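You operate a simulated robot arm through the tools that you are given. There is no shell and no other tool.

Carry out the task below with a simulated robot arm. There is one attempt and no reset: what you move stays moved.

TASK
Tighten the green ring bolt with the orange socket key from the locked top drawer, then lock it away again.
Fine: the key stands in its pocket there; the brake stays on. Where these are worked on the way, their far stop is far enough and under half their travel is too little: drawer lock.

It is judged by the outcome, as a careful person would: the job done as asked, and still so three seconds after it is handed in. It fails if anything else is knocked over, pushed out of place, dropped, spilled or broken.

THE ROBOT
A 6-joint arm with a two-finger gripper, fixed in place. Base frame: the origin is at the foot of the arm, x ahead of it, y to its left, z up. Readings come in mm, degrees, newtons and seconds.
Its first joint turns from -166.0 to 166.0 degrees. Payload 1.71 kg.
The tool frame sits at the grasp point between the pads (the TCP): z along the fingers, y along the line on which they close. The tips reach 20 mm beyond it. The gripper opens to 96 mm. The gripper's body begins 113 mm behind the TCP.
Orientation is that of the tool frame in the base frame, as a unit quaternion [x, y, z, w]. With the fingers straight down and closing along the base's y, the tool's x points along the base's -x, its y along +y and its z along -z.

THE INTERFACE
- The arm moves only by the tool arm_command. Its argument "steps" is a list of rows, each a list of 7 numbers: the turn, a rotation vector about the tool's x, y, z in degrees, then the shift along the tool's x, y, z in mm, then the closure in counts, from 0 (fully open) to 255 (shut). In form: [[rx, ry, rz, dx, dy, dz, fingers], ...]. A call has 1 to 20 rows; each row shifts and turns the commanded pose from where the row before left it, along the tool's axes as they then stand. Rows are played at 5 a second. More than 50 mm and 8.6 degrees between two rows, or a gripper value outside its range, and nothing of the call is played. Where a pose cannot be reached the arm comes as near as it can. A force on the tool above 70 N (or 10 N above the force at the start of the call, whichever is more), or a blocked arm, ends the call early, and 0.2 s more pass. Each finger travels about 45 mm/s and halts on what it meets, pressing with about 29 N; the grip force reading is that of the motor and also rises with nothing between the fingers. The clock runs only during rows and for 0.2 s after the last one: add rows that do not move to give the fingers time. The reply holds the time, the measured pose of the TCP, the force on the tool along the base axes, the opening and the grip force, in the units named above and with some noise, with the torque about the TCP (base axes, N m) and any sound that the robot's microphone picked up, and new pictures: "show" is both (left out), scene, wrist or none.
- Cameras (640 x 400 px; columns grow to the right, rows downward): "scene" is now at [77.6, 194, 1574.2]; the picture's right is [-0.23, -0.97, 0.00], its down [-0.66, 0.16, -0.74] and it looks along [0.72, -0.17, -0.68] (base axes); focal length 352 px, centre (320, 200). "wrist" rides on the gripper at [66, 14, -145] in the tool frame; the picture's right is [-0.21, 0.98, 0.00], its down [-0.88, -0.19, -0.45] and it looks along [-0.44, -0.09, 0.90] (tool axes); focal length 275 px, centre (320, 200). There is no depth. A picture from a camera that has moved, and an enlarged one, comes with that camera's place and axes in the base frame and with its lens.
- lift_body(by): slides the trunk up (or, below 0, down) by that many mm; the arm and the scene camera ride with it, the base frame stays. It gives what a move gives, with no picture.
- head_to(pan, tilt): turns the head with the scene camera to pan (to the left, within 143 degrees either way) and tilt (down, from -29 to 69), counted from straight ahead of the robot. It gives what a move gives, and a new picture of the scene camera.
- close_up(camera, box): a new picture of the part [left, top, right, bottom] of that camera's present view, enlarged. The clock stands still meanwhile.
- job_done(): hands the job in; it is judged then, once.

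Places have to be worked out from the pictures, the camera data and where the tool is seen. Open the gripper and draw the arm clear of the work before you hand the job in, unless the task says otherwise.

The tools are called after "Emit:" as name(argument=value, ...) on one line, values as JSON. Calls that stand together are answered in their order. arm_command: Moves the arm, as the interface text tells. Its arguments: {"type":"object","properties":{"steps":{"type":"array"},"show":{"type":"string","enum":["both","scene","wrist","none"]}},"required":["steps"]} The other tools are called the same way: lift_body (by) slides the trunk up or down; head_to (pan, tilt) turns the head that bears the scene camera; close_up (camera, box) takes an enlarged picture of a part of a camera's view; job_done () hands the job in.

At the start:

```text
t: 0.0
ee_pos: [484.4, 203.0, 1271.5]
tcp_rot: [0.0, 1.0, 0.0, -0.001]
ft_force: [0.4, -0.7, 0.7]
wrist_torque: [-0.02, -0.01, -0.01]
width: 96.1
grasp_force: 0.0
trunk travel left (down, up): [-175.0, 215.0]
head pan, tilt: [-13.5, 41.7]
```

scene: 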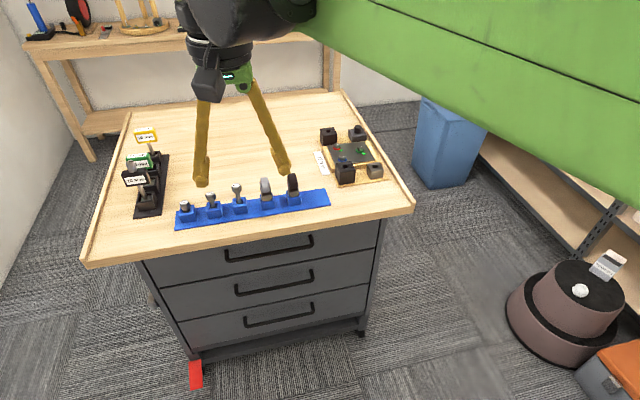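
wrist: 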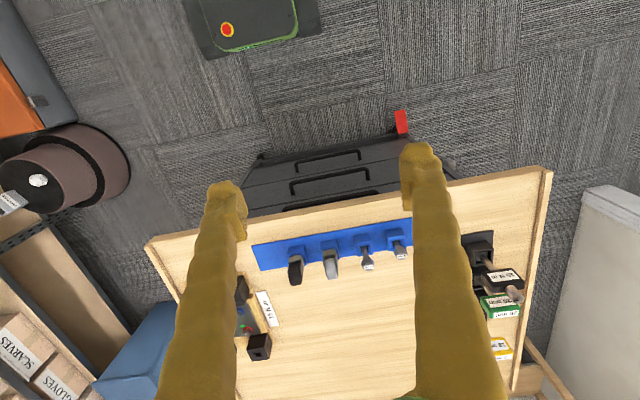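

The pictures show a wheeled drawer cabinet with a worktop holding ring bolts, a key rack and other items. I'll enlarge the parts to find the lock, its key and the bolt.

Emit:
close_up(camera="scene", box=[100, 110, 260, 230])

Emit:
close_up(camera="scene", box=[160, 160, 340, 270])

Emit:
close_up(camera="scene", box=[290, 100, 420, 220])

Emit:
close_up(camera="scene", box=[130, 220, 400, 390])

Emit:
close_up(camera="wrist", box=[230, 100, 560, 370])

```text
3.33 times, centred on (180, 170) of scene
camera zoom: at [77.6, 194.0, 1574.2], right [-0.23, -0.97, 0.0], down [-0.66, 0.16, -0.74], along [0.72, -0.17, -0.68], focal length 1173 px, centre (787, 300)
```

zoom: 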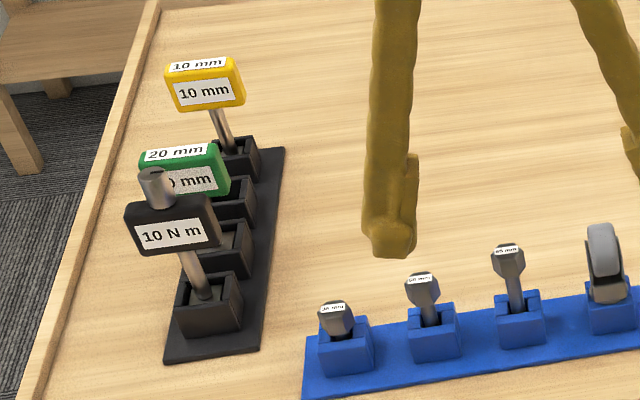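

```text
3.56 times, centred on (250, 215) of scene
camera zoom: at [77.6, 194.0, 1574.2], right [-0.23, -0.97, 0.0], down [-0.66, 0.16, -0.74], along [0.72, -0.17, -0.68], focal length 1251 px, centre (569, 147)
```

zoom: 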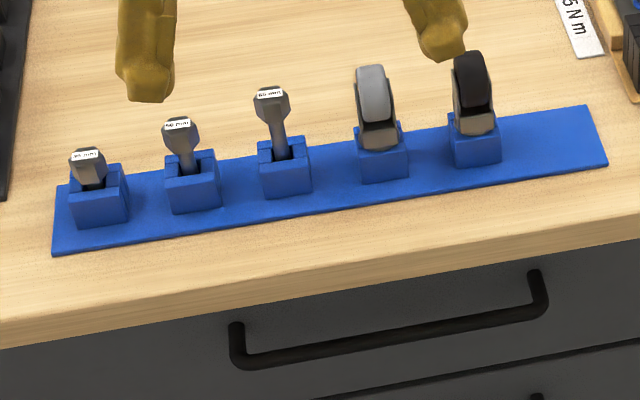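

```text
3.33 times, centred on (355, 160) of scene
camera zoom: at [77.6, 194.0, 1574.2], right [-0.23, -0.97, 0.0], down [-0.66, 0.16, -0.74], along [0.72, -0.17, -0.68], focal length 1173 px, centre (203, 333)
```

zoom: 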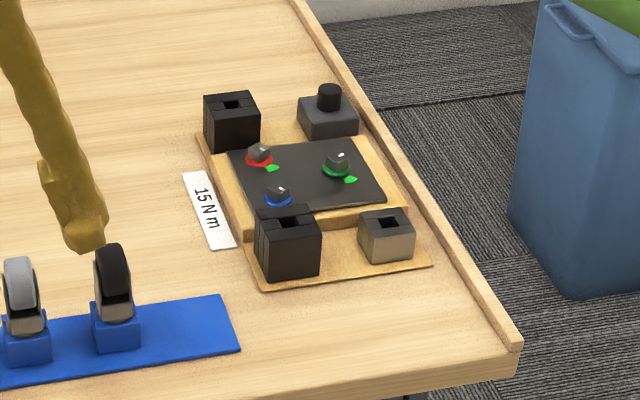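

```text
2.35 times, centred on (265, 305) of scene
camera zoom: at [77.6, 194.0, 1574.2], right [-0.23, -0.97, 0.0], down [-0.66, 0.16, -0.74], along [0.72, -0.17, -0.68], focal length 828 px, centre (449, -47)
```

zoom: 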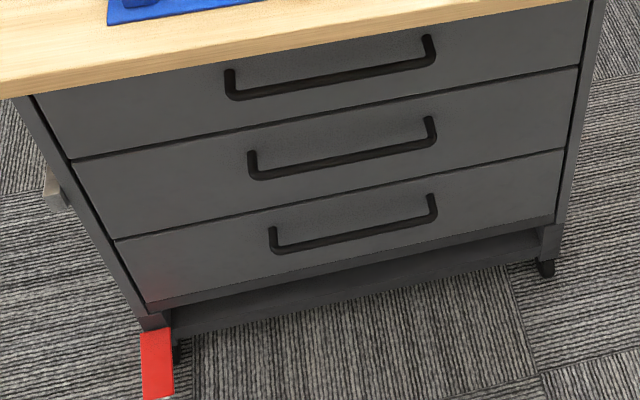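

```text
1.48 times, centred on (395, 235) of wrist
camera zoom: at [418.1, 216.0, 1416.9], right [0.21, 0.98, 0.0], down [0.88, -0.19, 0.44], along [0.43, -0.09, -0.9], focal length 408 px, centre (209, 148)
```

zoom: 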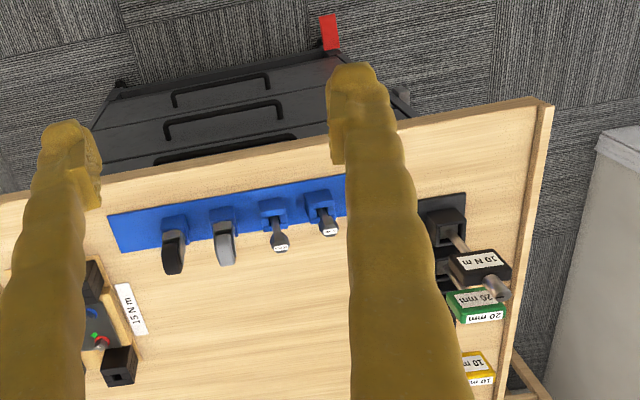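

The desk front edge works out at about x=670, z=930, running from y≈600 to −200. I'll turn the head to look for the lock and the rest of the room.

Emit:
head_to(pan=25, tilt=60)

Emit:
head_to(pan=-13.5, tilt=60)

Emit:
head_to(pan=-50, tilt=50)

Emit:
head_to(pan=30, tilt=25)

```text
t: 1.1
ee_pos: [464.4, 202.0, 1279.6]
tcp_rot: [0.0, 1.0, 0.0, 0.008]
ft_force: [-1.2, -0.1, 0.8]
wrist_torque: [-0.02, -0.04, 0.03]
width: 96.0
grasp_force: 0.0
trunk travel left (down, up): [-175.0, 215.0]
head pan, tilt: [25.0, 60.0]
camera scene: at [45.8, 242.0, 1550.6], right [0.42, -0.91, 0.0], down [-0.79, -0.37, -0.49], along [0.45, 0.21, -0.87], focal length 352 px, centre (320, 200)
```

scene: 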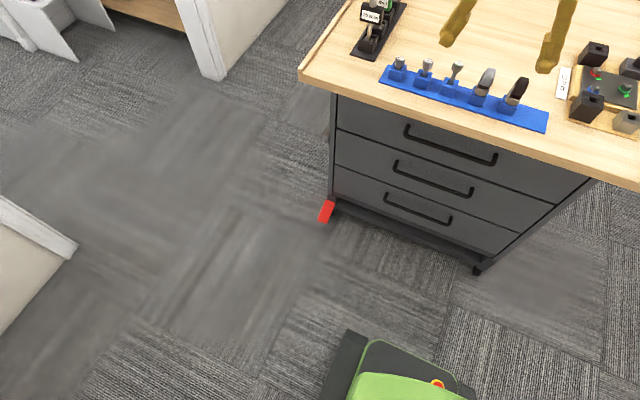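

```text
t: 2.1
ee_pos: [464.6, 202.1, 1279.0]
tcp_rot: [0.0, 1.0, 0.0, 0.007]
ft_force: [0.2, -0.4, 0.1]
wrist_torque: [0.01, -0.05, -0.01]
width: 96.2
grasp_force: 0.1
trunk travel left (down, up): [-175.0, 215.0]
head pan, tilt: [-13.5, 60.0]
camera scene: at [59.8, 198.0, 1550.3], right [-0.23, -0.97, 0.0], down [-0.85, 0.2, -0.49], along [0.47, -0.12, -0.87], focal length 352 px, centre (320, 200)
```

scene: 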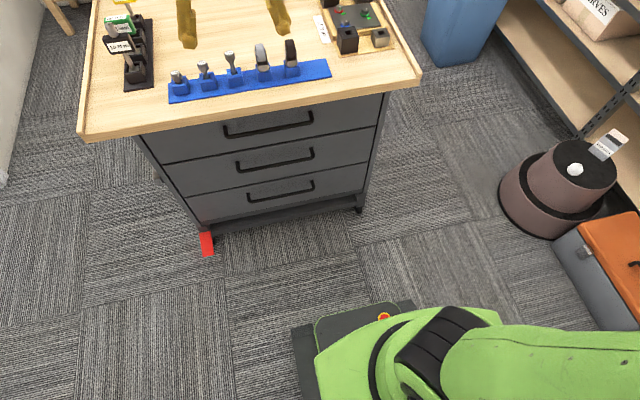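

```text
t: 3.1
ee_pos: [464.6, 201.2, 1278.7]
tcp_rot: [0.0, 1.0, 0.001, 0.007]
ft_force: [0.1, -0.5, 0.9]
wrist_torque: [0.0, 0.04, -0.02]
width: 95.9
grasp_force: 0.0
trunk travel left (down, up): [-175.0, 215.0]
head pan, tilt: [-50.0, 50.0]
camera scene: at [45.5, 154.6, 1563.0], right [-0.77, -0.64, 0.01], down [-0.5, 0.59, -0.63], along [0.4, -0.49, -0.77], focal length 352 px, centre (320, 200)
```

scene: 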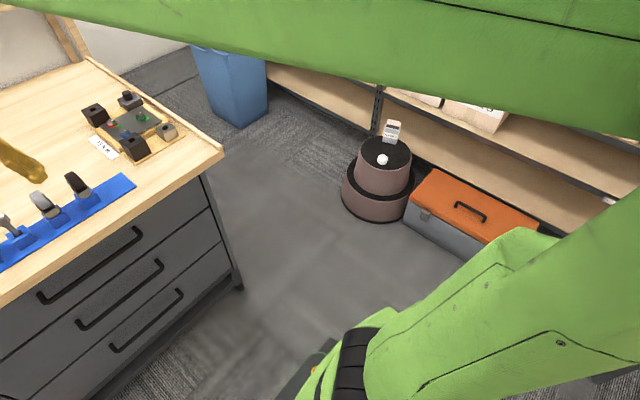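

```text
t: 4.7
ee_pos: [466.8, 202.1, 1278.6]
tcp_rot: [0.0, 1.0, 0.0, 0.007]
ft_force: [-0.2, -0.4, 0.1]
wrist_torque: [0.0, 0.01, -0.01]
width: 96.1
grasp_force: 0.1
trunk travel left (down, up): [-175.0, 215.0]
head pan, tilt: [30.0, 25.0]
camera scene: at [76.3, 259.6, 1600.0], right [0.5, -0.87, -0.01], down [-0.38, -0.21, -0.9], along [0.78, 0.45, -0.43], focal length 352 px, centre (320, 200)
```

scene: 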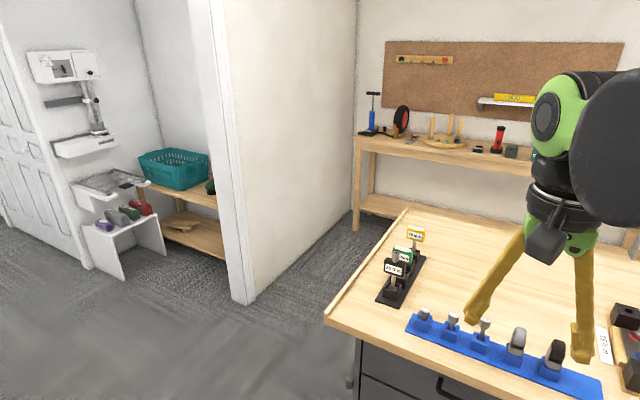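

The brake pedal is at the lower left of the cabinet, and something sticks out on the cabinet's left side, possibly the lock. I'll aim the head there and enlarge it.

Emit:
head_to(pan=15, tilt=45)

Emit:
close_up(camera="scene", box=[180, 180, 340, 280])

Emit:
close_up(camera="scene", box=[160, 220, 480, 400])

```text
t: 5.5
ee_pos: [466.0, 201.9, 1277.5]
tcp_rot: [0.0, 1.0, -0.001, 0.006]
ft_force: [0.0, -0.5, -0.6]
wrist_torque: [-0.03, 0.0, 0.01]
width: 95.9
grasp_force: 0.0
trunk travel left (down, up): [-175.0, 215.0]
head pan, tilt: [15.0, 45.0]
camera scene: at [74.6, 234.6, 1569.6], right [0.26, -0.97, 0.0], down [-0.69, -0.18, -0.7], along [0.67, 0.18, -0.72], focal length 352 px, centre (320, 200)
```

scene: 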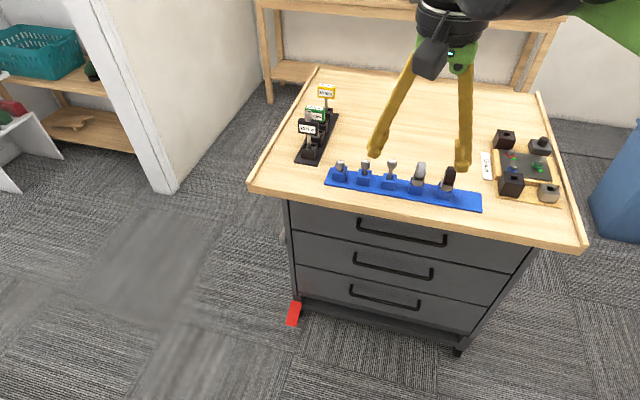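

```text
4.00 times, centred on (260, 230) of scene
camera zoom: at [74.6, 234.6, 1569.6], right [0.26, -0.97, 0.0], down [-0.69, -0.18, -0.7], along [0.67, 0.18, -0.72], focal length 1408 px, centre (560, 80)
```

zoom: 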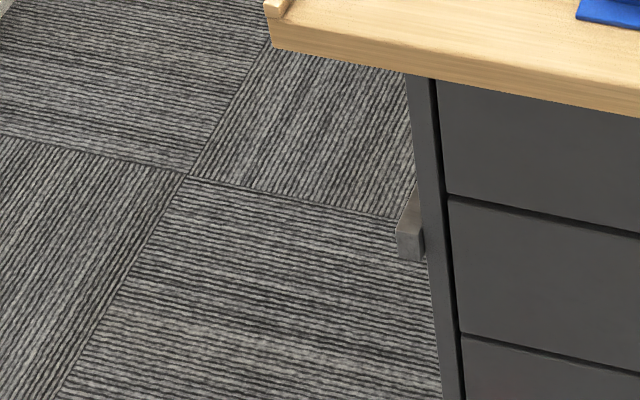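

```text
2.00 times, centred on (320, 310) of scene
camera zoom: at [74.6, 234.6, 1569.6], right [0.26, -0.97, 0.0], down [-0.69, -0.18, -0.7], along [0.67, 0.18, -0.72], focal length 704 px, centre (320, -20)
```

zoom: 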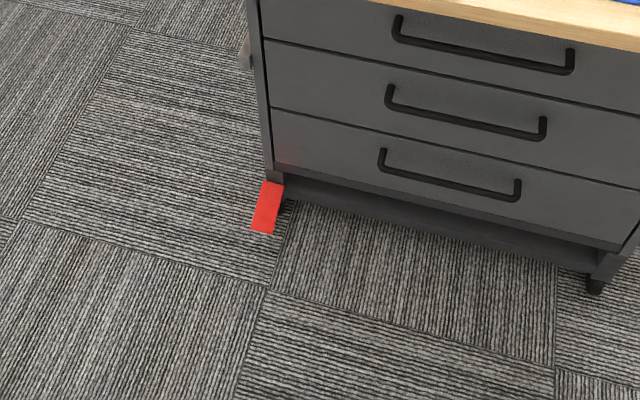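

The grey part on the cabinet's left side is near x≈700–760, y≈530, z≈650–690. I'll swing the arm out to the left, well clear in front of the desk, to look at it with the wrist camera.

Emit:
arm_command(steps=[[0, 0, 0, 0, 48, 10, 0], [0, 0, 0, 0, 48, 10, 0], [0, 0, 0, 0, 48, 10, 0], [0, 0, 0, 0, 48, 10, 0], [0, 0, 0, 0, 48, 10, 0], [0, 0, 0, 0, 48, 10, 0], [0, 0, 0, 0, 48, 10, 0], [0, 0, 0, 0, 48, 10, 0], [0, 0, 0, 0, 48, 10, 0], [0, 0, 0, 0, 48, 10, 0], [0, 0, 7.5, 0, 0, 0, 0], [0, 0, 7.5, 0, 0, 0, 0], [0, 0, 7.5, 0, 0, 0, 0], [0, 0, 7.5, 0, 0, 0, 0], [0, 0, 7.5, 0, 0, 0, 0], [0, 0, 7.5, 0, 0, 0, 0], [0, 0, 0, 0, 0, 0, 0]])

```text
t: 9.1
ee_pos: [467.5, 681.6, 1177.8]
tcp_rot: [0.383, 0.924, 0.003, 0.006]
ft_force: [0.7, -0.6, -0.1]
wrist_torque: [-0.01, -0.03, 0.01]
width: 95.9
grasp_force: 0.1
trunk travel left (down, up): [-175.0, 215.0]
head pan, tilt: [15.0, 45.0]
camera scene: at [74.8, 234.7, 1569.5], right [0.26, -0.97, 0.0], down [-0.69, -0.18, -0.7], along [0.67, 0.18, -0.72], focal length 352 px, centre (320, 200)
camera wrist: at [428.7, 738.2, 1322.7], right [0.84, 0.54, 0.01], down [0.48, -0.75, 0.45], along [0.25, -0.37, -0.89], focal length 275 px, centre (320, 200)
```

scene: 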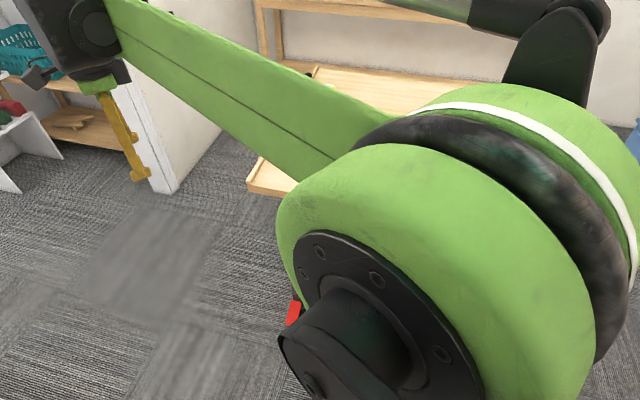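
wrist: 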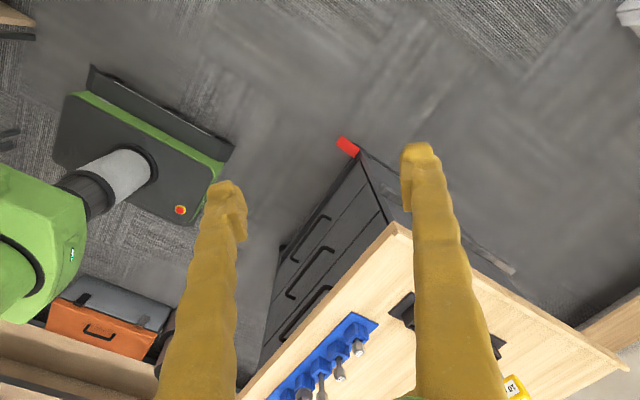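

A grey bar shows on the cabinet's left side behind the finger. I'll zoom in.

Emit:
close_up(camera="wrist", box=[320, 120, 560, 290])

Emit:
close_up(camera="wrist", box=[240, 120, 400, 380])

```text
2.35 times, centred on (440, 205) of wrist
camera zoom: at [428.7, 738.2, 1322.7], right [0.84, 0.54, 0.01], down [0.48, -0.75, 0.45], along [0.25, -0.37, -0.89], focal length 648 px, centre (38, 188)
```

zoom: 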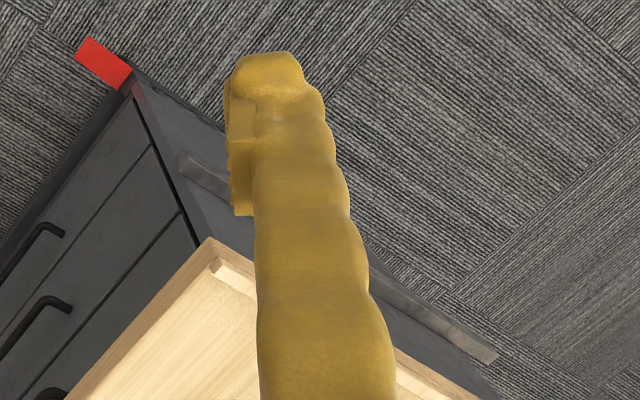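

```text
1.54 times, centred on (320, 250) of wrist
camera zoom: at [428.7, 738.2, 1322.7], right [0.84, 0.54, 0.01], down [0.48, -0.75, 0.45], along [0.25, -0.37, -0.89], focal length 424 px, centre (320, 123)
```

zoom: 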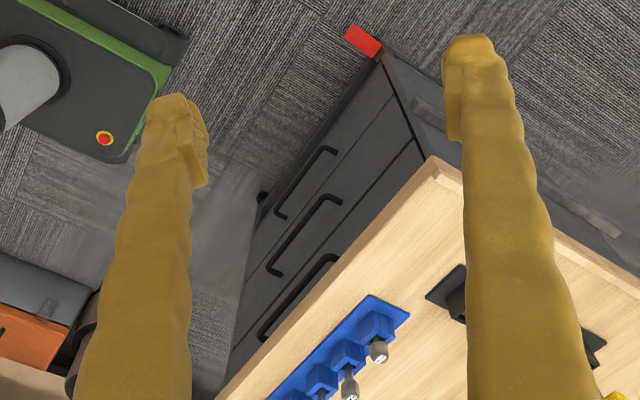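

The bar needs a clearer view with the fingers out of the way, so I'll move closer and turn further toward the cabinet's left side.

Emit:
arm_command(steps=[[0, 0, 0, -21, 32, 30, 0], [0, 0, 0, -21, 32, 30, 0], [0, 0, 0, -21, 32, 30, 0], [0, 0, 0, -21, 32, 30, 0], [0, 0, 7, 0, 0, 0, 0], [0, 0, 7, 0, 0, 0, 0], [0, 0, 7, 0, 0, 0, 0], [0, 0, 7, 0, 0, 0, 0], [0, 0, 0, 0, 0, 0, 0]], show="wrist")

Emit:
close_up(camera="wrist", box=[230, 80, 430, 280])

```text
t: 11.1
ee_pos: [619.4, 712.1, 1060.5]
tcp_rot: [0.596, 0.803, 0.004, 0.005]
ft_force: [-0.3, 0.5, 1.0]
wrist_torque: [0.0, 0.04, -0.01]
width: 96.1
grasp_force: 0.1
trunk travel left (down, up): [-175.0, 215.0]
head pan, tilt: [15.0, 45.0]
camera wrist: at [610.7, 779.3, 1205.6], right [1.0, 0.09, 0.01], down [0.07, -0.89, 0.45], along [0.05, -0.44, -0.9], focal length 275 px, centre (320, 200)
```

wrist: 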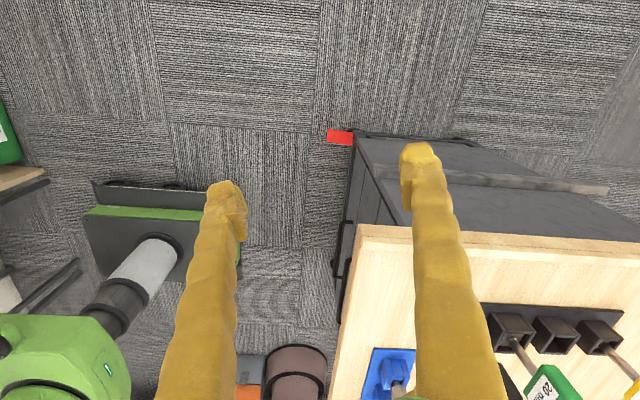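

```text
2.00 times, centred on (330, 180) of wrist
camera zoom: at [610.7, 779.3, 1205.6], right [1.0, 0.09, 0.01], down [0.07, -0.89, 0.45], along [0.05, -0.44, -0.9], focal length 551 px, centre (300, 240)
```

zoom: 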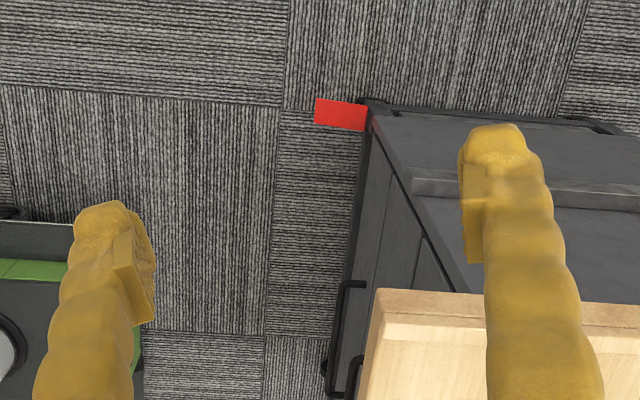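

The left-side part is just a plain horizontal rail. Next I'll check the right side and the front, bringing the tool back to its neutral turn and around the front.

Emit:
arm_command(steps=[[0, 0, -8.1, 0, 0, -5, 0], [0, 0, -8.1, 0, 0, -5, 0], [0, 0, -8.1, 0, 0, -5, 0], [0, 0, -8.1, 0, 0, -5, 0], [0, 0, -8.1, 0, 0, -5, 0], [0, 0, -8.1, 0, 0, -5, 0], [0, 0, -8.1, 0, 0, -5, 0], [0, 0, -8.1, 0, 0, -5, 0], [0, 0, -8.1, 0, 0, -5, 0], [0, 0, 0, 45, 0, 0, 0], [0, 0, 0, 45, -20, 0, 0], [0, 0, 0, 0, -49, 0, 0], [0, 0, 0, 0, -49, 0, 0], [0, 0, 0, 0, -49, 0, 0], [0, 0, 0, 0, -49, 0, 0], [0, 0, 0, 0, -49, 0, 0], [0, 0, 0, 0, -49, 0, 0], [0, 0, 0, 0, -49, 0, 0], [0, 0, 0, 0, -49, 0, 0], [0, 0, 0, 0, -49, 0, 0]], show="wrist")

Emit:
close_up(camera="wrist", box=[200, 80, 440, 280])

```text
t: 15.3
ee_pos: [528.4, 252.5, 1104.6]
tcp_rot: [0.001, 1.0, -0.001, 0.007]
ft_force: [0.5, 1.1, 0.2]
wrist_torque: [-0.03, 0.03, 0.01]
width: 96.0
grasp_force: 0.1
trunk travel left (down, up): [-175.0, 215.0]
head pan, tilt: [15.0, 45.0]
camera wrist: at [459.4, 265.6, 1247.3], right [0.21, 0.98, 0.0], down [0.87, -0.19, 0.46], along [0.45, -0.09, -0.89], focal length 275 px, centre (320, 200)
```

wrist: 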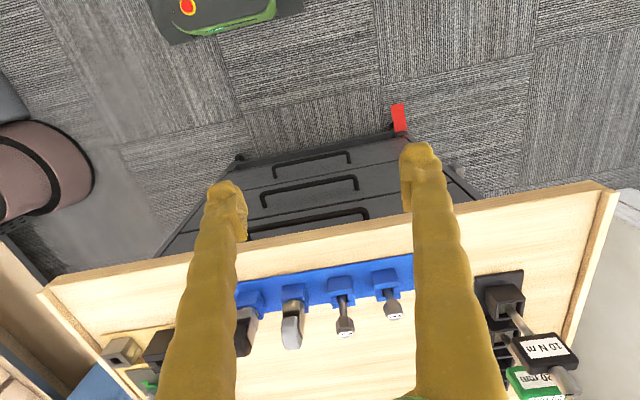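

```text
2.00 times, centred on (320, 180) of wrist
camera zoom: at [459.4, 265.6, 1247.3], right [0.21, 0.98, 0.0], down [0.87, -0.19, 0.46], along [0.45, -0.09, -0.89], focal length 551 px, centre (320, 240)
```

zoom: 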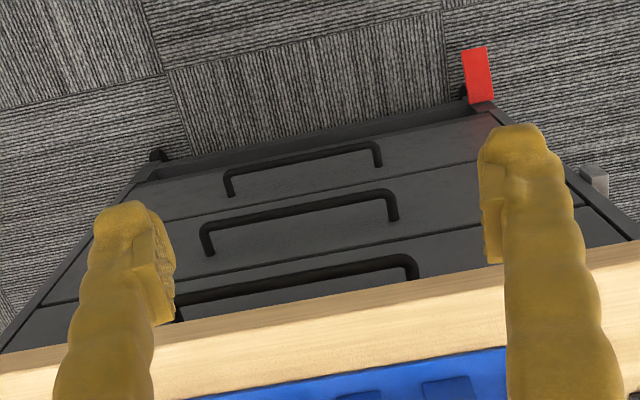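

The front shows no lock, and the rail's end block peeks past the cabinet's front-left edge. Now on to the right side.

Emit:
arm_command(steps=[[0, 0, 0, 0, -49, 0, 0], [0, 0, 0, 0, -49, 0, 0], [0, 0, 0, 0, -49, 0, 0], [0, 0, 0, 0, -49, 0, 0], [0, 0, 0, 0, -49, 0, 0], [0, 0, 0, 0, -49, 0, 0], [0, 0, 0, 0, -49, 0, 0], [0, 0, 0, 0, -49, 0, 0], [0, 0, 0, 0, -49, 0, 0], [0, 0, 0, 0, -49, 0, 0], [0, 0, 0, 0, -49, 0, 0], [0, 0, -8, 0, -10, 0, 0], [0, 0, -8, 0, -10, 0, 0], [0, 0, -8, 0, -10, 0, 0], [0, 0, -8, 0, -10, 0, 0], [0, 0, -8, 0, -10, 0, 0], [0, 0, -8, 0, 0, 0, 0], [0, 0, -8, 0, 0, 0, 0], [0, 0, 0, 0, 0, 0, 0]])

Emit:
close_up(camera="wrist", box=[200, 80, 440, 280])

```text
t: 19.3
ee_pos: [539.1, -333.0, 1104.9]
tcp_rot: [-0.469, 0.883, -0.003, 0.005]
ft_force: [-0.7, 0.1, -0.1]
wrist_torque: [0.01, 0.0, -0.03]
width: 96.3
grasp_force: 0.1
trunk travel left (down, up): [-175.0, 215.0]
head pan, tilt: [15.0, 45.0]
camera scene: at [74.7, 234.5, 1569.5], right [0.26, -0.97, 0.0], down [-0.69, -0.18, -0.7], along [0.67, 0.18, -0.72], focal length 352 px, centre (320, 200)
camera wrist: at [488.9, -380.1, 1248.4], right [-0.7, 0.72, -0.01], down [0.64, 0.62, 0.45], along [0.33, 0.31, -0.89], focal length 275 px, centre (320, 200)
```

scene: 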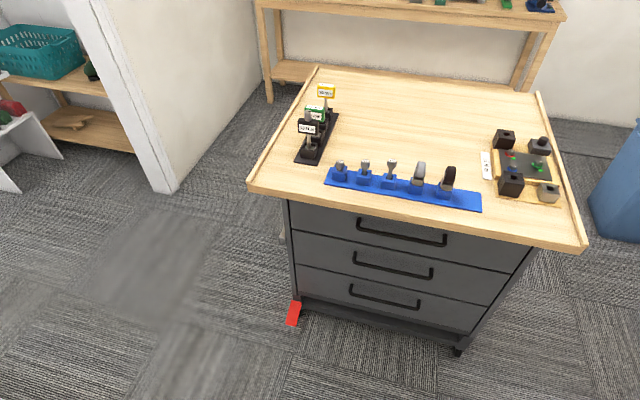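
wrist: 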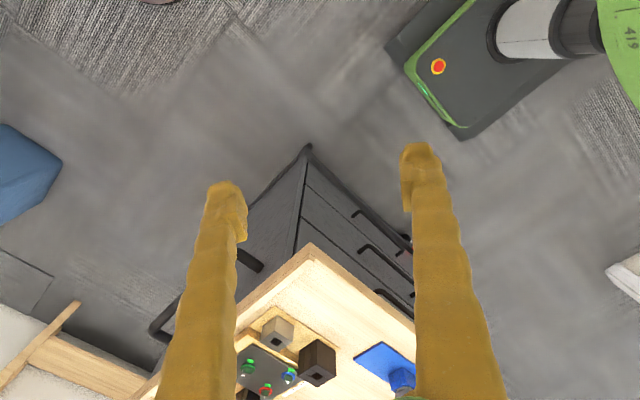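

```text
2.00 times, centred on (320, 180) of wrist
camera zoom: at [488.9, -380.1, 1248.4], right [-0.7, 0.72, -0.01], down [0.64, 0.62, 0.45], along [0.33, 0.31, -0.89], focal length 551 px, centre (320, 240)
```

zoom: 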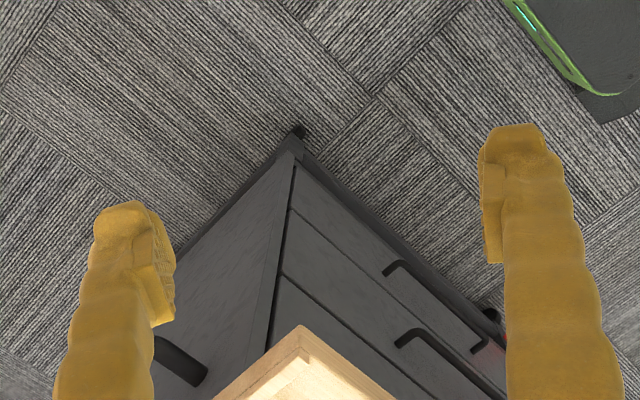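

The right side carries only a U-shaped push handle. With the arm out of the way, I'll enlarge the scene view of the desk items and the left-side bar.

Emit:
close_up(camera="scene", box=[270, 80, 390, 200])

Emit:
close_up(camera="scene", box=[320, 145, 490, 215])

Emit:
close_up(camera="scene", box=[470, 110, 590, 220])

Emit:
close_up(camera="scene", box=[260, 190, 460, 310])

Emit:
close_up(camera="wrist", box=[140, 180, 340, 380])

```text
3.33 times, centred on (330, 140) of scene
camera zoom: at [74.7, 234.5, 1569.5], right [0.26, -0.97, 0.0], down [-0.69, -0.18, -0.7], along [0.67, 0.18, -0.72], focal length 1173 px, centre (287, 400)
```

zoom: 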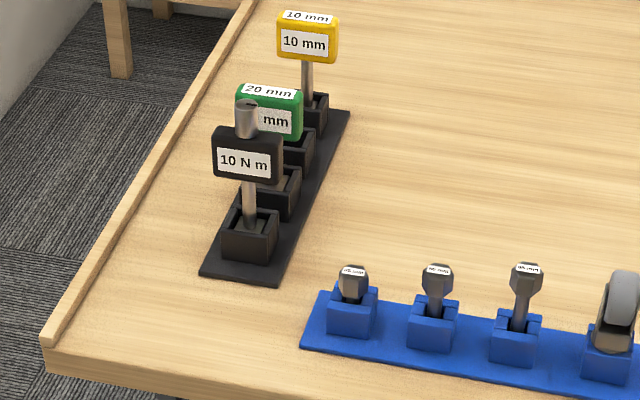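

```text
3.76 times, centred on (405, 180) of scene
camera zoom: at [74.7, 234.5, 1569.5], right [0.26, -0.97, 0.0], down [-0.69, -0.18, -0.7], along [0.67, 0.18, -0.72], focal length 1325 px, centre (0, 275)
```

zoom: 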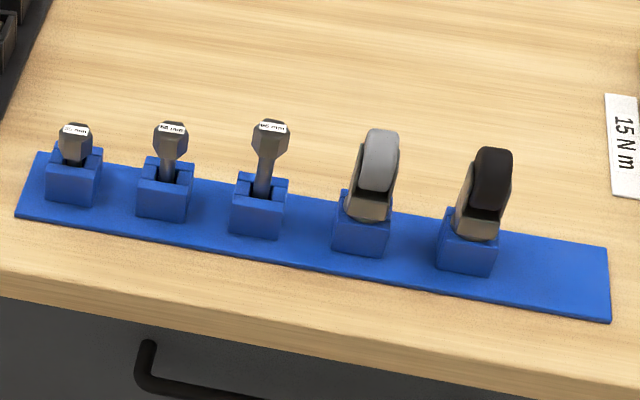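

```text
3.64 times, centred on (530, 165) of scene
camera zoom: at [74.7, 234.5, 1569.5], right [0.26, -0.97, 0.0], down [-0.69, -0.18, -0.7], along [0.67, 0.18, -0.72], focal length 1280 px, centre (-444, 327)
```

zoom: 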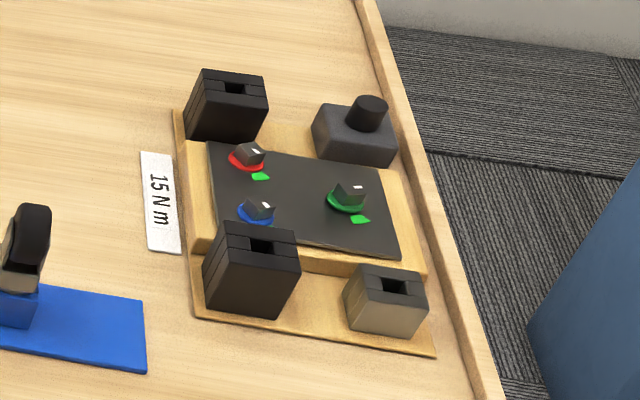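

```text
3.20 times, centred on (360, 250) of scene
camera zoom: at [74.7, 234.5, 1569.5], right [0.26, -0.97, 0.0], down [-0.69, -0.18, -0.7], along [0.67, 0.18, -0.72], focal length 1126 px, centre (192, 40)
```

zoom: 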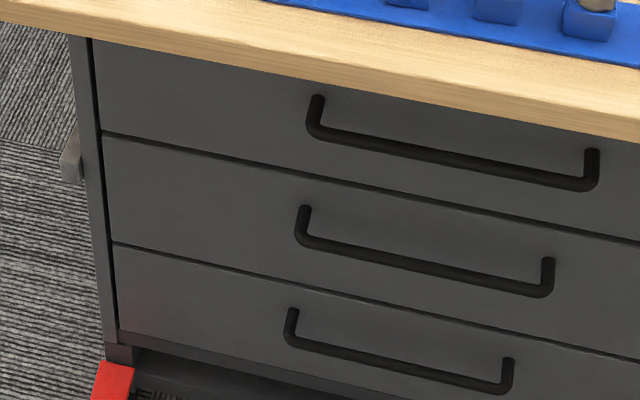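

```text
2.00 times, centred on (240, 280) of wrist
camera zoom: at [488.9, -380.1, 1248.4], right [-0.7, 0.72, -0.01], down [0.64, 0.62, 0.45], along [0.33, 0.31, -0.89], focal length 551 px, centre (480, 40)
```

zoom: 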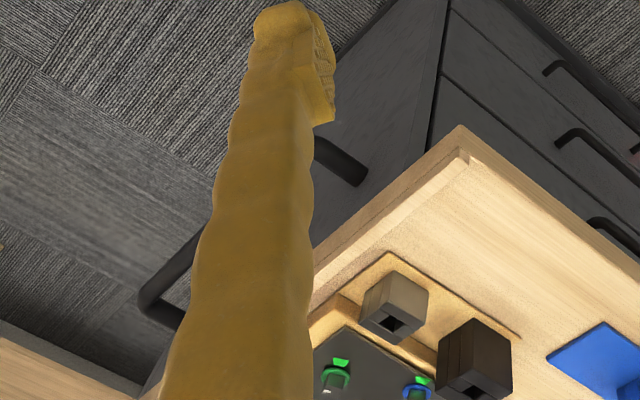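

I want to inspect the fixture with the bolts, including the knobbed block. I'll turn the tool back and move to a high viewpoint in front of it.

Emit:
arm_command(steps=[[0, 0, 8, 0, 0, -15, 0], [0, 0, 8, 0, 0, -15, 0], [0, 0, 8, 0, 0, -15, 0], [0, 0, 8, 0, 0, -15, 0], [0, 0, 8, 0, 0, -15, 0], [0, 0, 8, 0, 0, -15, 0], [0, 0, 8, 0, 0, -10, 0], [0, 0, 0, -40, 30, 0, 0], [0, 0, 0, -40, 30, 0, 0], [0, 0, 0, -40, 30, 0, 0], [0, 0, 0, -40, 30, 0, 0], [0, 0, 0, -40, 30, 0, 0], [0, 0, 0, -40, 30, 0, 0], [0, 0, 0, -40, 30, 0, 0], [0, 0, 0, 0, 0, 0, 0]], show="wrist")

Emit:
close_up(camera="wrist", box=[220, 120, 420, 300])

```text
t: 22.5
ee_pos: [816.7, -124.0, 1206.9]
tcp_rot: [0.001, 1.0, 0.0, 0.007]
ft_force: [0.4, 0.4, -0.6]
wrist_torque: [-0.05, 0.05, -0.01]
width: 96.0
grasp_force: 0.1
trunk travel left (down, up): [-175.0, 215.0]
head pan, tilt: [15.0, 45.0]
camera wrist: at [750.0, -109.8, 1352.2], right [0.21, 0.98, 0.0], down [0.87, -0.19, 0.46], along [0.45, -0.09, -0.89], focal length 275 px, centre (320, 200)
```

wrist: 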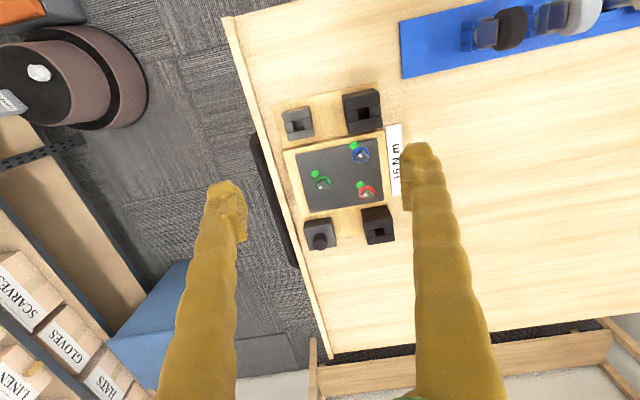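

```text
2.22 times, centred on (320, 210) of wrist
camera zoom: at [750.0, -109.8, 1352.2], right [0.21, 0.98, 0.0], down [0.87, -0.19, 0.46], along [0.45, -0.09, -0.89], focal length 612 px, centre (320, 178)
```

zoom: 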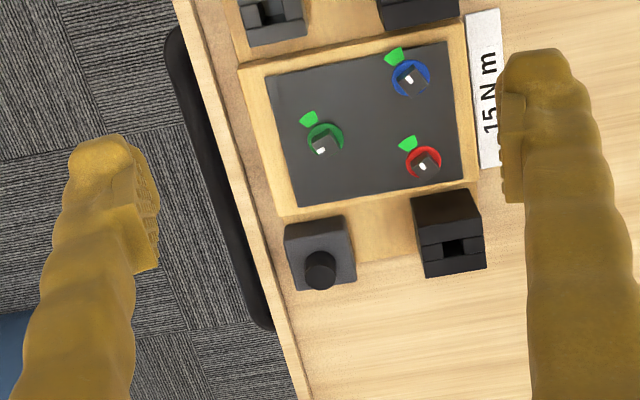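

The three bolts, each with a white mark and a green target tab, are in view. I'll enlarge the green ring bolt, and also the knobbed block.

Emit:
close_up(camera="wrist", box=[295, 140, 385, 210])

Emit:
close_up(camera="wrist", box=[270, 80, 400, 160])

Emit:
close_up(camera="wrist", box=[290, 190, 410, 270])

```text
5.71 times, centred on (340, 175) of wrist
camera zoom: at [750.0, -109.8, 1352.2], right [0.21, 0.98, 0.0], down [0.87, -0.19, 0.46], along [0.45, -0.09, -0.89], focal length 1573 px, centre (206, 343)
```

zoom: 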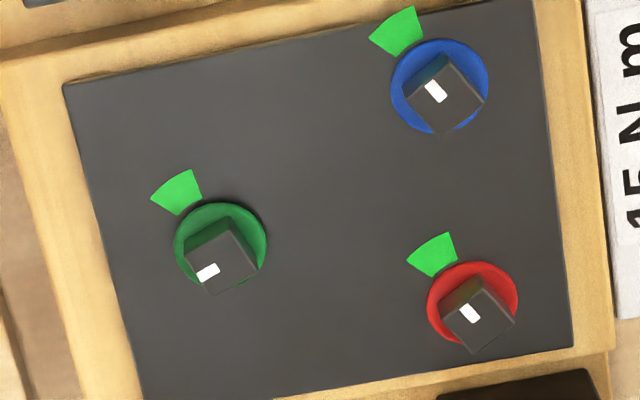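

```text
4.92 times, centred on (335, 120) of wrist
camera zoom: at [750.0, -109.8, 1352.2], right [0.21, 0.98, 0.0], down [0.87, -0.19, 0.46], along [0.45, -0.09, -0.89], focal length 1355 px, centre (246, 594)
```

zoom: 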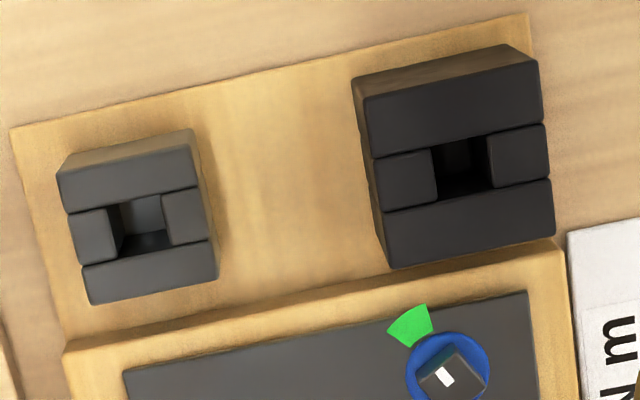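

```text
5.00 times, centred on (350, 230) of wrist
camera zoom: at [750.0, -109.8, 1352.2], right [0.21, 0.98, 0.0], down [0.87, -0.19, 0.46], along [0.45, -0.09, -0.89], focal length 1376 px, centre (170, 50)
```

zoom: 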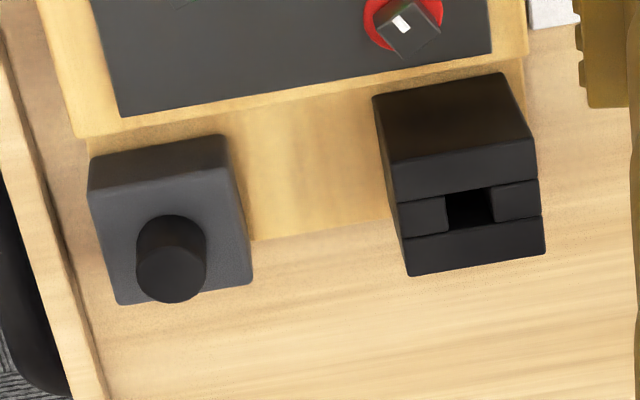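

The blue and red bolts' marks already face their green tabs; the green bolt's mark is about 80° counter-clockwise of its tab, so it needs a clockwise turn. I still have to find the drawer lock, so I'll pull back and look at the cabinet front horizontally.

Emit:
arm_command(steps=[[0, 0, 0, 45, 30, 0, 0], [0, 0, 0, 45, 30, 0, 0], [0, 0, 0, 45, 30, 0, 0], [0, 0, 0, 45, 30, 0, 0], [0, 0, 0, 45, 30, 0, 0], [0, 0, 0, 45, 30, 20, 0], [0, 0, 0, 20, 45, 40, 0], [0, 0, 0, 0, 40, 45, 0], [0, 0, 0, 0, 10, 45, 0], [0, 0, 0, 0, 0, 0, 0]], show="none")

Emit:
arm_command(steps=[[0, -8, 0, 0, 0, 0, 0], [0, -8, 0, 0, 0, 0, 0], [0, -8, 0, 0, 0, 0, 0], [0, -8, 0, 0, 0, 0, 0], [0, -8, 0, 0, 0, 0, 0], [0, -8, 0, 0, 0, 0, 0], [0, -8, 0, 0, 0, 0, 0], [0, 0, 0, 0, 0, 0, 0], [0, 0, 0, 0, 0, 0, 0]])

```text
refused: row 1 steps farther than a row can; nothing moved
```

```text
t: 24.5
ee_pos: [817.4, -124.5, 1207.9]
tcp_rot: [0.002, 0.88, -0.002, 0.476]
ft_force: [0.1, -0.8, 0.2]
wrist_torque: [0.01, 0.02, 0.02]
width: 95.8
grasp_force: 0.1
trunk travel left (down, up): [-175.0, 215.0]
head pan, tilt: [15.0, 45.0]
camera scene: at [74.7, 234.5, 1569.5], right [0.26, -0.97, 0.0], down [-0.69, -0.18, -0.7], along [0.67, 0.18, -0.72], focal length 352 px, centre (320, 200)
camera wrist: at [659.7, -110.1, 1232.1], right [0.12, 0.98, 0.17], down [0.11, -0.18, 0.98], along [0.99, -0.09, -0.13], focal length 275 px, centre (320, 200)
```

scene: 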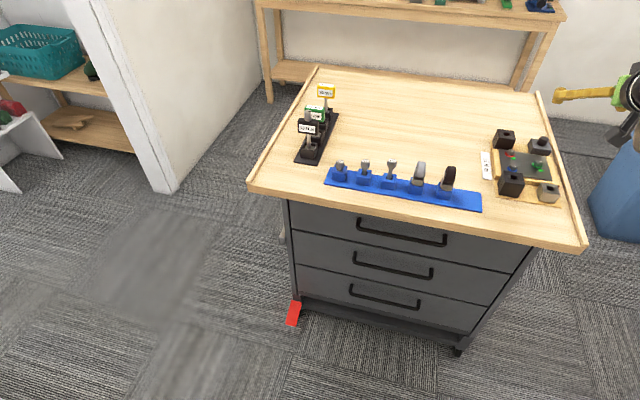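
wrist: 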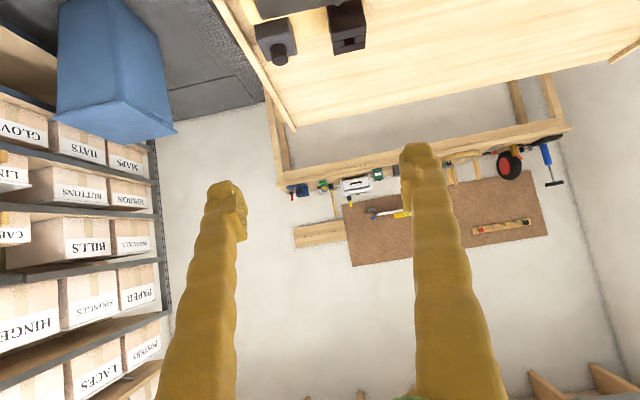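

The first call was refused, so only the pitch happened, in free space. I'll now back away and descend in front of the cabinet with the pitched tool.

Emit:
arm_command(steps=[[0, 0, 0, 25, 20, -37, 0], [0, 0, 0, 25, 20, -37, 0], [0, 0, 0, 25, 20, -37, 0], [0, 0, 0, 25, 20, -37, 0], [0, 0, 0, 25, 20, -37, 0], [0, 0, 0, 25, 20, -37, 0], [0, 0, 0, 35, 24, 24, 0], [0, 0, 0, 35, 24, 24, 0], [0, 0, 0, 35, 24, 24, 0], [0, 0, 0, 35, 24, 24, 0], [0, 0, 0, 35, 24, 24, 0], [0, 0, 0, 35, 24, 24, 0], [0, 0, 0, 0, 0, 0, 0]])

```text
t: 27.3
ee_pos: [552.6, 143.3, 949.5]
tcp_rot: [0.001, 0.879, 0.0, 0.477]
ft_force: [-0.1, 1.0, -0.2]
wrist_torque: [-0.01, -0.03, -0.02]
width: 96.0
grasp_force: 0.0
trunk travel left (down, up): [-175.0, 215.0]
head pan, tilt: [15.0, 45.0]
camera scene: at [61.1, 235.5, 1570.0], right [0.26, -0.97, 0.0], down [-0.69, -0.18, -0.7], along [0.68, 0.18, -0.71], focal length 352 px, centre (320, 200)
camera wrist: at [394.2, 156.7, 972.6], right [0.11, 0.98, 0.17], down [0.1, -0.18, 0.98], along [0.99, -0.09, -0.12], focal length 275 px, centre (320, 200)
```

scene: 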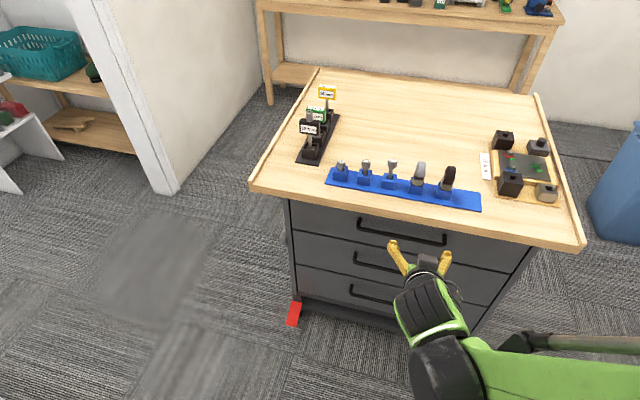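
wrist: 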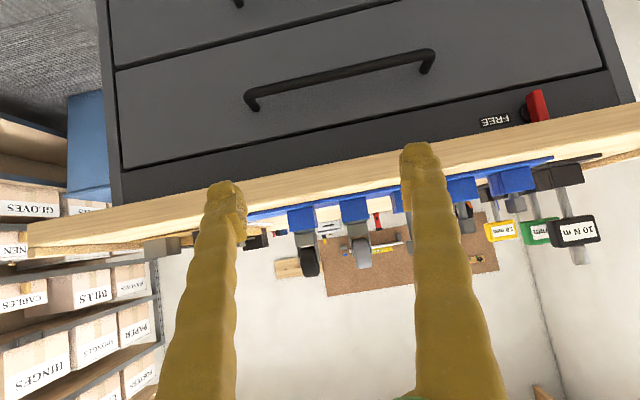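

There it is: a red lever labelled "FREE" under the desk's front edge, at the left end above the top drawer. I'll enlarge it.

Emit:
close_up(camera="wrist", box=[460, 60, 640, 170])

Emit:
close_up(camera="wrist", box=[90, 0, 460, 230])

```text
3.56 times, centred on (550, 115) of wrist
camera zoom: at [394.2, 156.7, 972.6], right [0.11, 0.98, 0.17], down [0.1, -0.18, 0.98], along [0.99, -0.09, -0.12], focal length 979 px, centre (-498, 502)
```

zoom: 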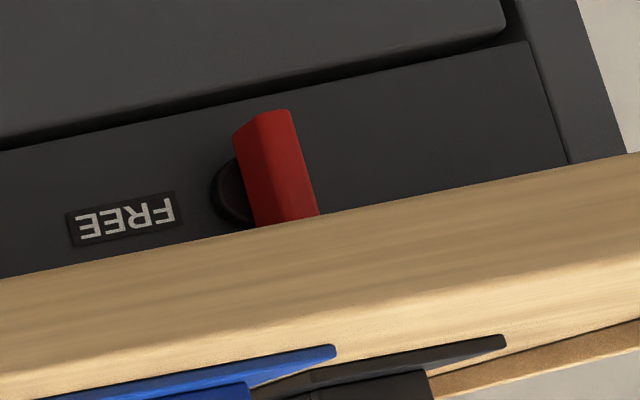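

```text
1.73 times, centred on (275, 115) of wrist
camera zoom: at [394.2, 156.7, 972.6], right [0.11, 0.98, 0.17], down [0.1, -0.18, 0.98], along [0.99, -0.09, -0.12], focal length 476 px, centre (398, 347)
```

zoom: 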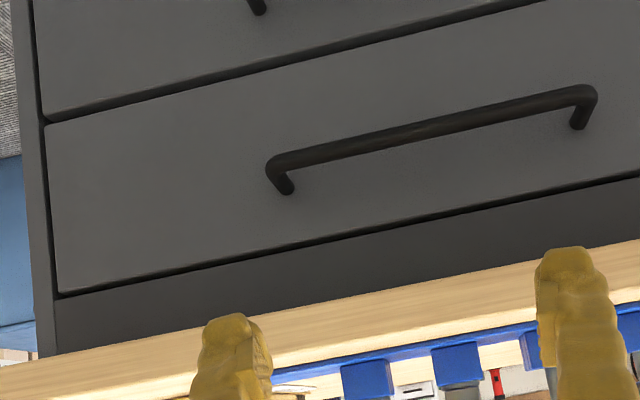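

The lock is a red rotary wing on the panel above the drawer, with "FREE" to its right. I'll lower the trunk for a level view under the desk edge.

Emit:
lift_body(by=-175)

Emit:
arm_command(steps=[[0, 0, 0, 0, 40, 0, 0], [0, 0, 0, 0, 40, 0, 0], [0, 0, 0, 0, 40, 0, 0], [0, 0, 0, 0, 40, 0, 0], [0, 0, 0, 0, 40, 0, 0], [0, 0, 0, 0, 0, 0, 0]])

Emit:
close_up(camera="wrist", box=[360, 100, 600, 300])

```text
t: 29.2
ee_pos: [555.4, 142.2, 772.6]
tcp_rot: [0.001, 0.88, 0.001, 0.475]
ft_force: [0.8, 0.1, 0.1]
wrist_torque: [0.0, -0.01, -0.03]
width: 96.0
grasp_force: 0.1
trunk travel left (down, up): [0.0, 390.0]
head pan, tilt: [15.0, 45.0]
```

```text
t: 30.6
ee_pos: [555.6, 343.2, 773.9]
tcp_rot: [0.0, 0.88, 0.0, 0.474]
ft_force: [0.8, -0.3, -0.1]
wrist_torque: [0.02, 0.03, 0.03]
width: 95.9
grasp_force: 0.0
trunk travel left (down, up): [0.0, 390.0]
head pan, tilt: [15.0, 45.0]
camera scene: at [72.9, 234.9, 1394.6], right [0.26, -0.96, 0.0], down [-0.69, -0.19, -0.7], along [0.67, 0.19, -0.72], focal length 352 px, centre (320, 200)
camera wrist: at [397.3, 356.6, 798.1], right [0.11, 0.98, 0.17], down [0.11, -0.19, 0.98], along [0.99, -0.09, -0.13], focal length 275 px, centre (320, 200)
```

scene: 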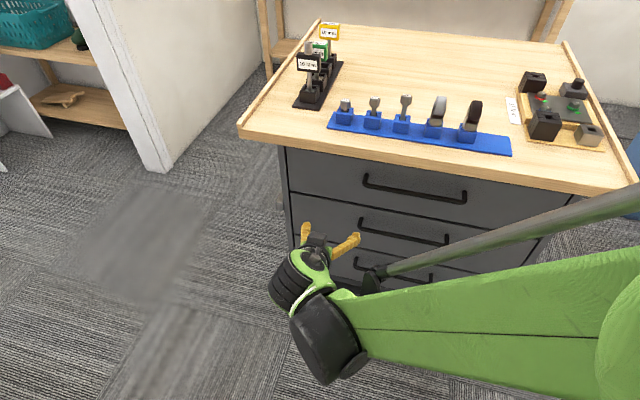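
wrist: 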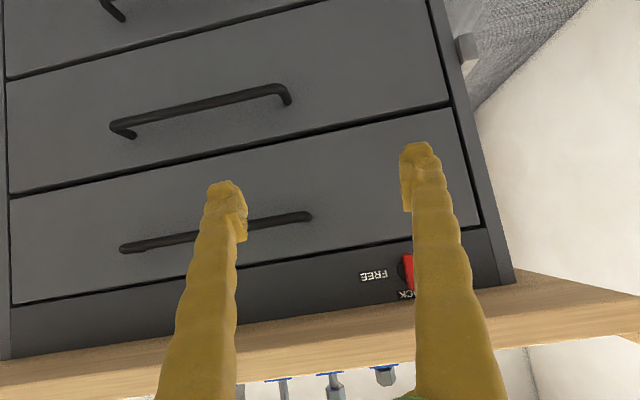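

```text
2.00 times, centred on (480, 200) of wrist
camera zoom: at [397.3, 356.6, 798.1], right [0.11, 0.98, 0.17], down [0.11, -0.19, 0.98], along [0.99, -0.09, -0.13], focal length 551 px, centre (0, 200)
```

zoom: 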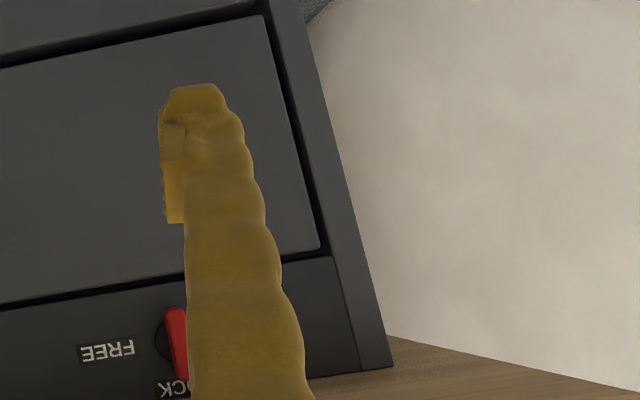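

"LOCK" is above and "FREE" is to the right, so the wing turns a quarter clockwise as seen from the front. I'll shift left so the knob shows between the fingers.

Emit:
arm_command(steps=[[0, 0, 0, 0, 40, 0, 0], [0, 0, 0, 0, 40, 0, 0], [0, 0, 0, -20, 15, 12, 0], [0, 0, 0, -20, 0, 12, 0], [0, 0, 0, 0, 0, 0, 0]], show="wrist")

Emit:
close_up(camera="wrist", box=[240, 200, 400, 300])

```text
t: 31.8
ee_pos: [598.6, 437.7, 791.1]
tcp_rot: [0.001, 0.88, 0.0, 0.476]
ft_force: [0.4, -0.3, -1.3]
wrist_torque: [-0.05, 0.01, -0.02]
width: 96.2
grasp_force: 0.0
trunk travel left (down, up): [0.0, 390.0]
head pan, tilt: [15.0, 45.0]
camera wrist: at [440.9, 451.4, 815.4], right [0.12, 0.98, 0.17], down [0.11, -0.19, 0.98], along [0.99, -0.09, -0.13], focal length 275 px, centre (320, 200)
```

wrist: 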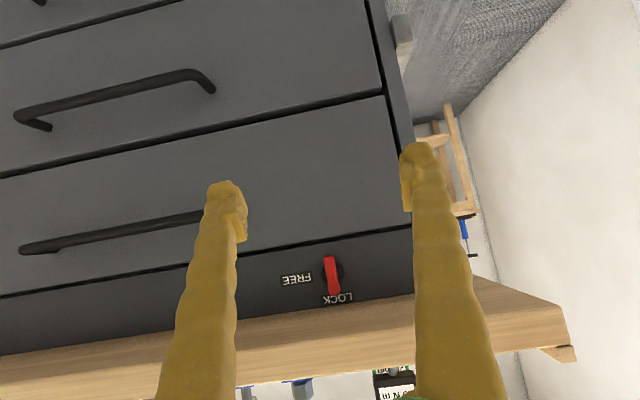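

```text
4.00 times, centred on (320, 250) of wrist
camera zoom: at [440.9, 451.4, 815.4], right [0.12, 0.98, 0.17], down [0.11, -0.19, 0.98], along [0.99, -0.09, -0.13], focal length 1101 px, centre (320, 0)
```

zoom: 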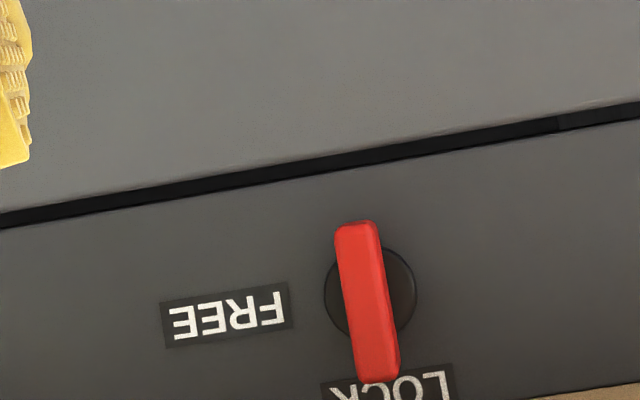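

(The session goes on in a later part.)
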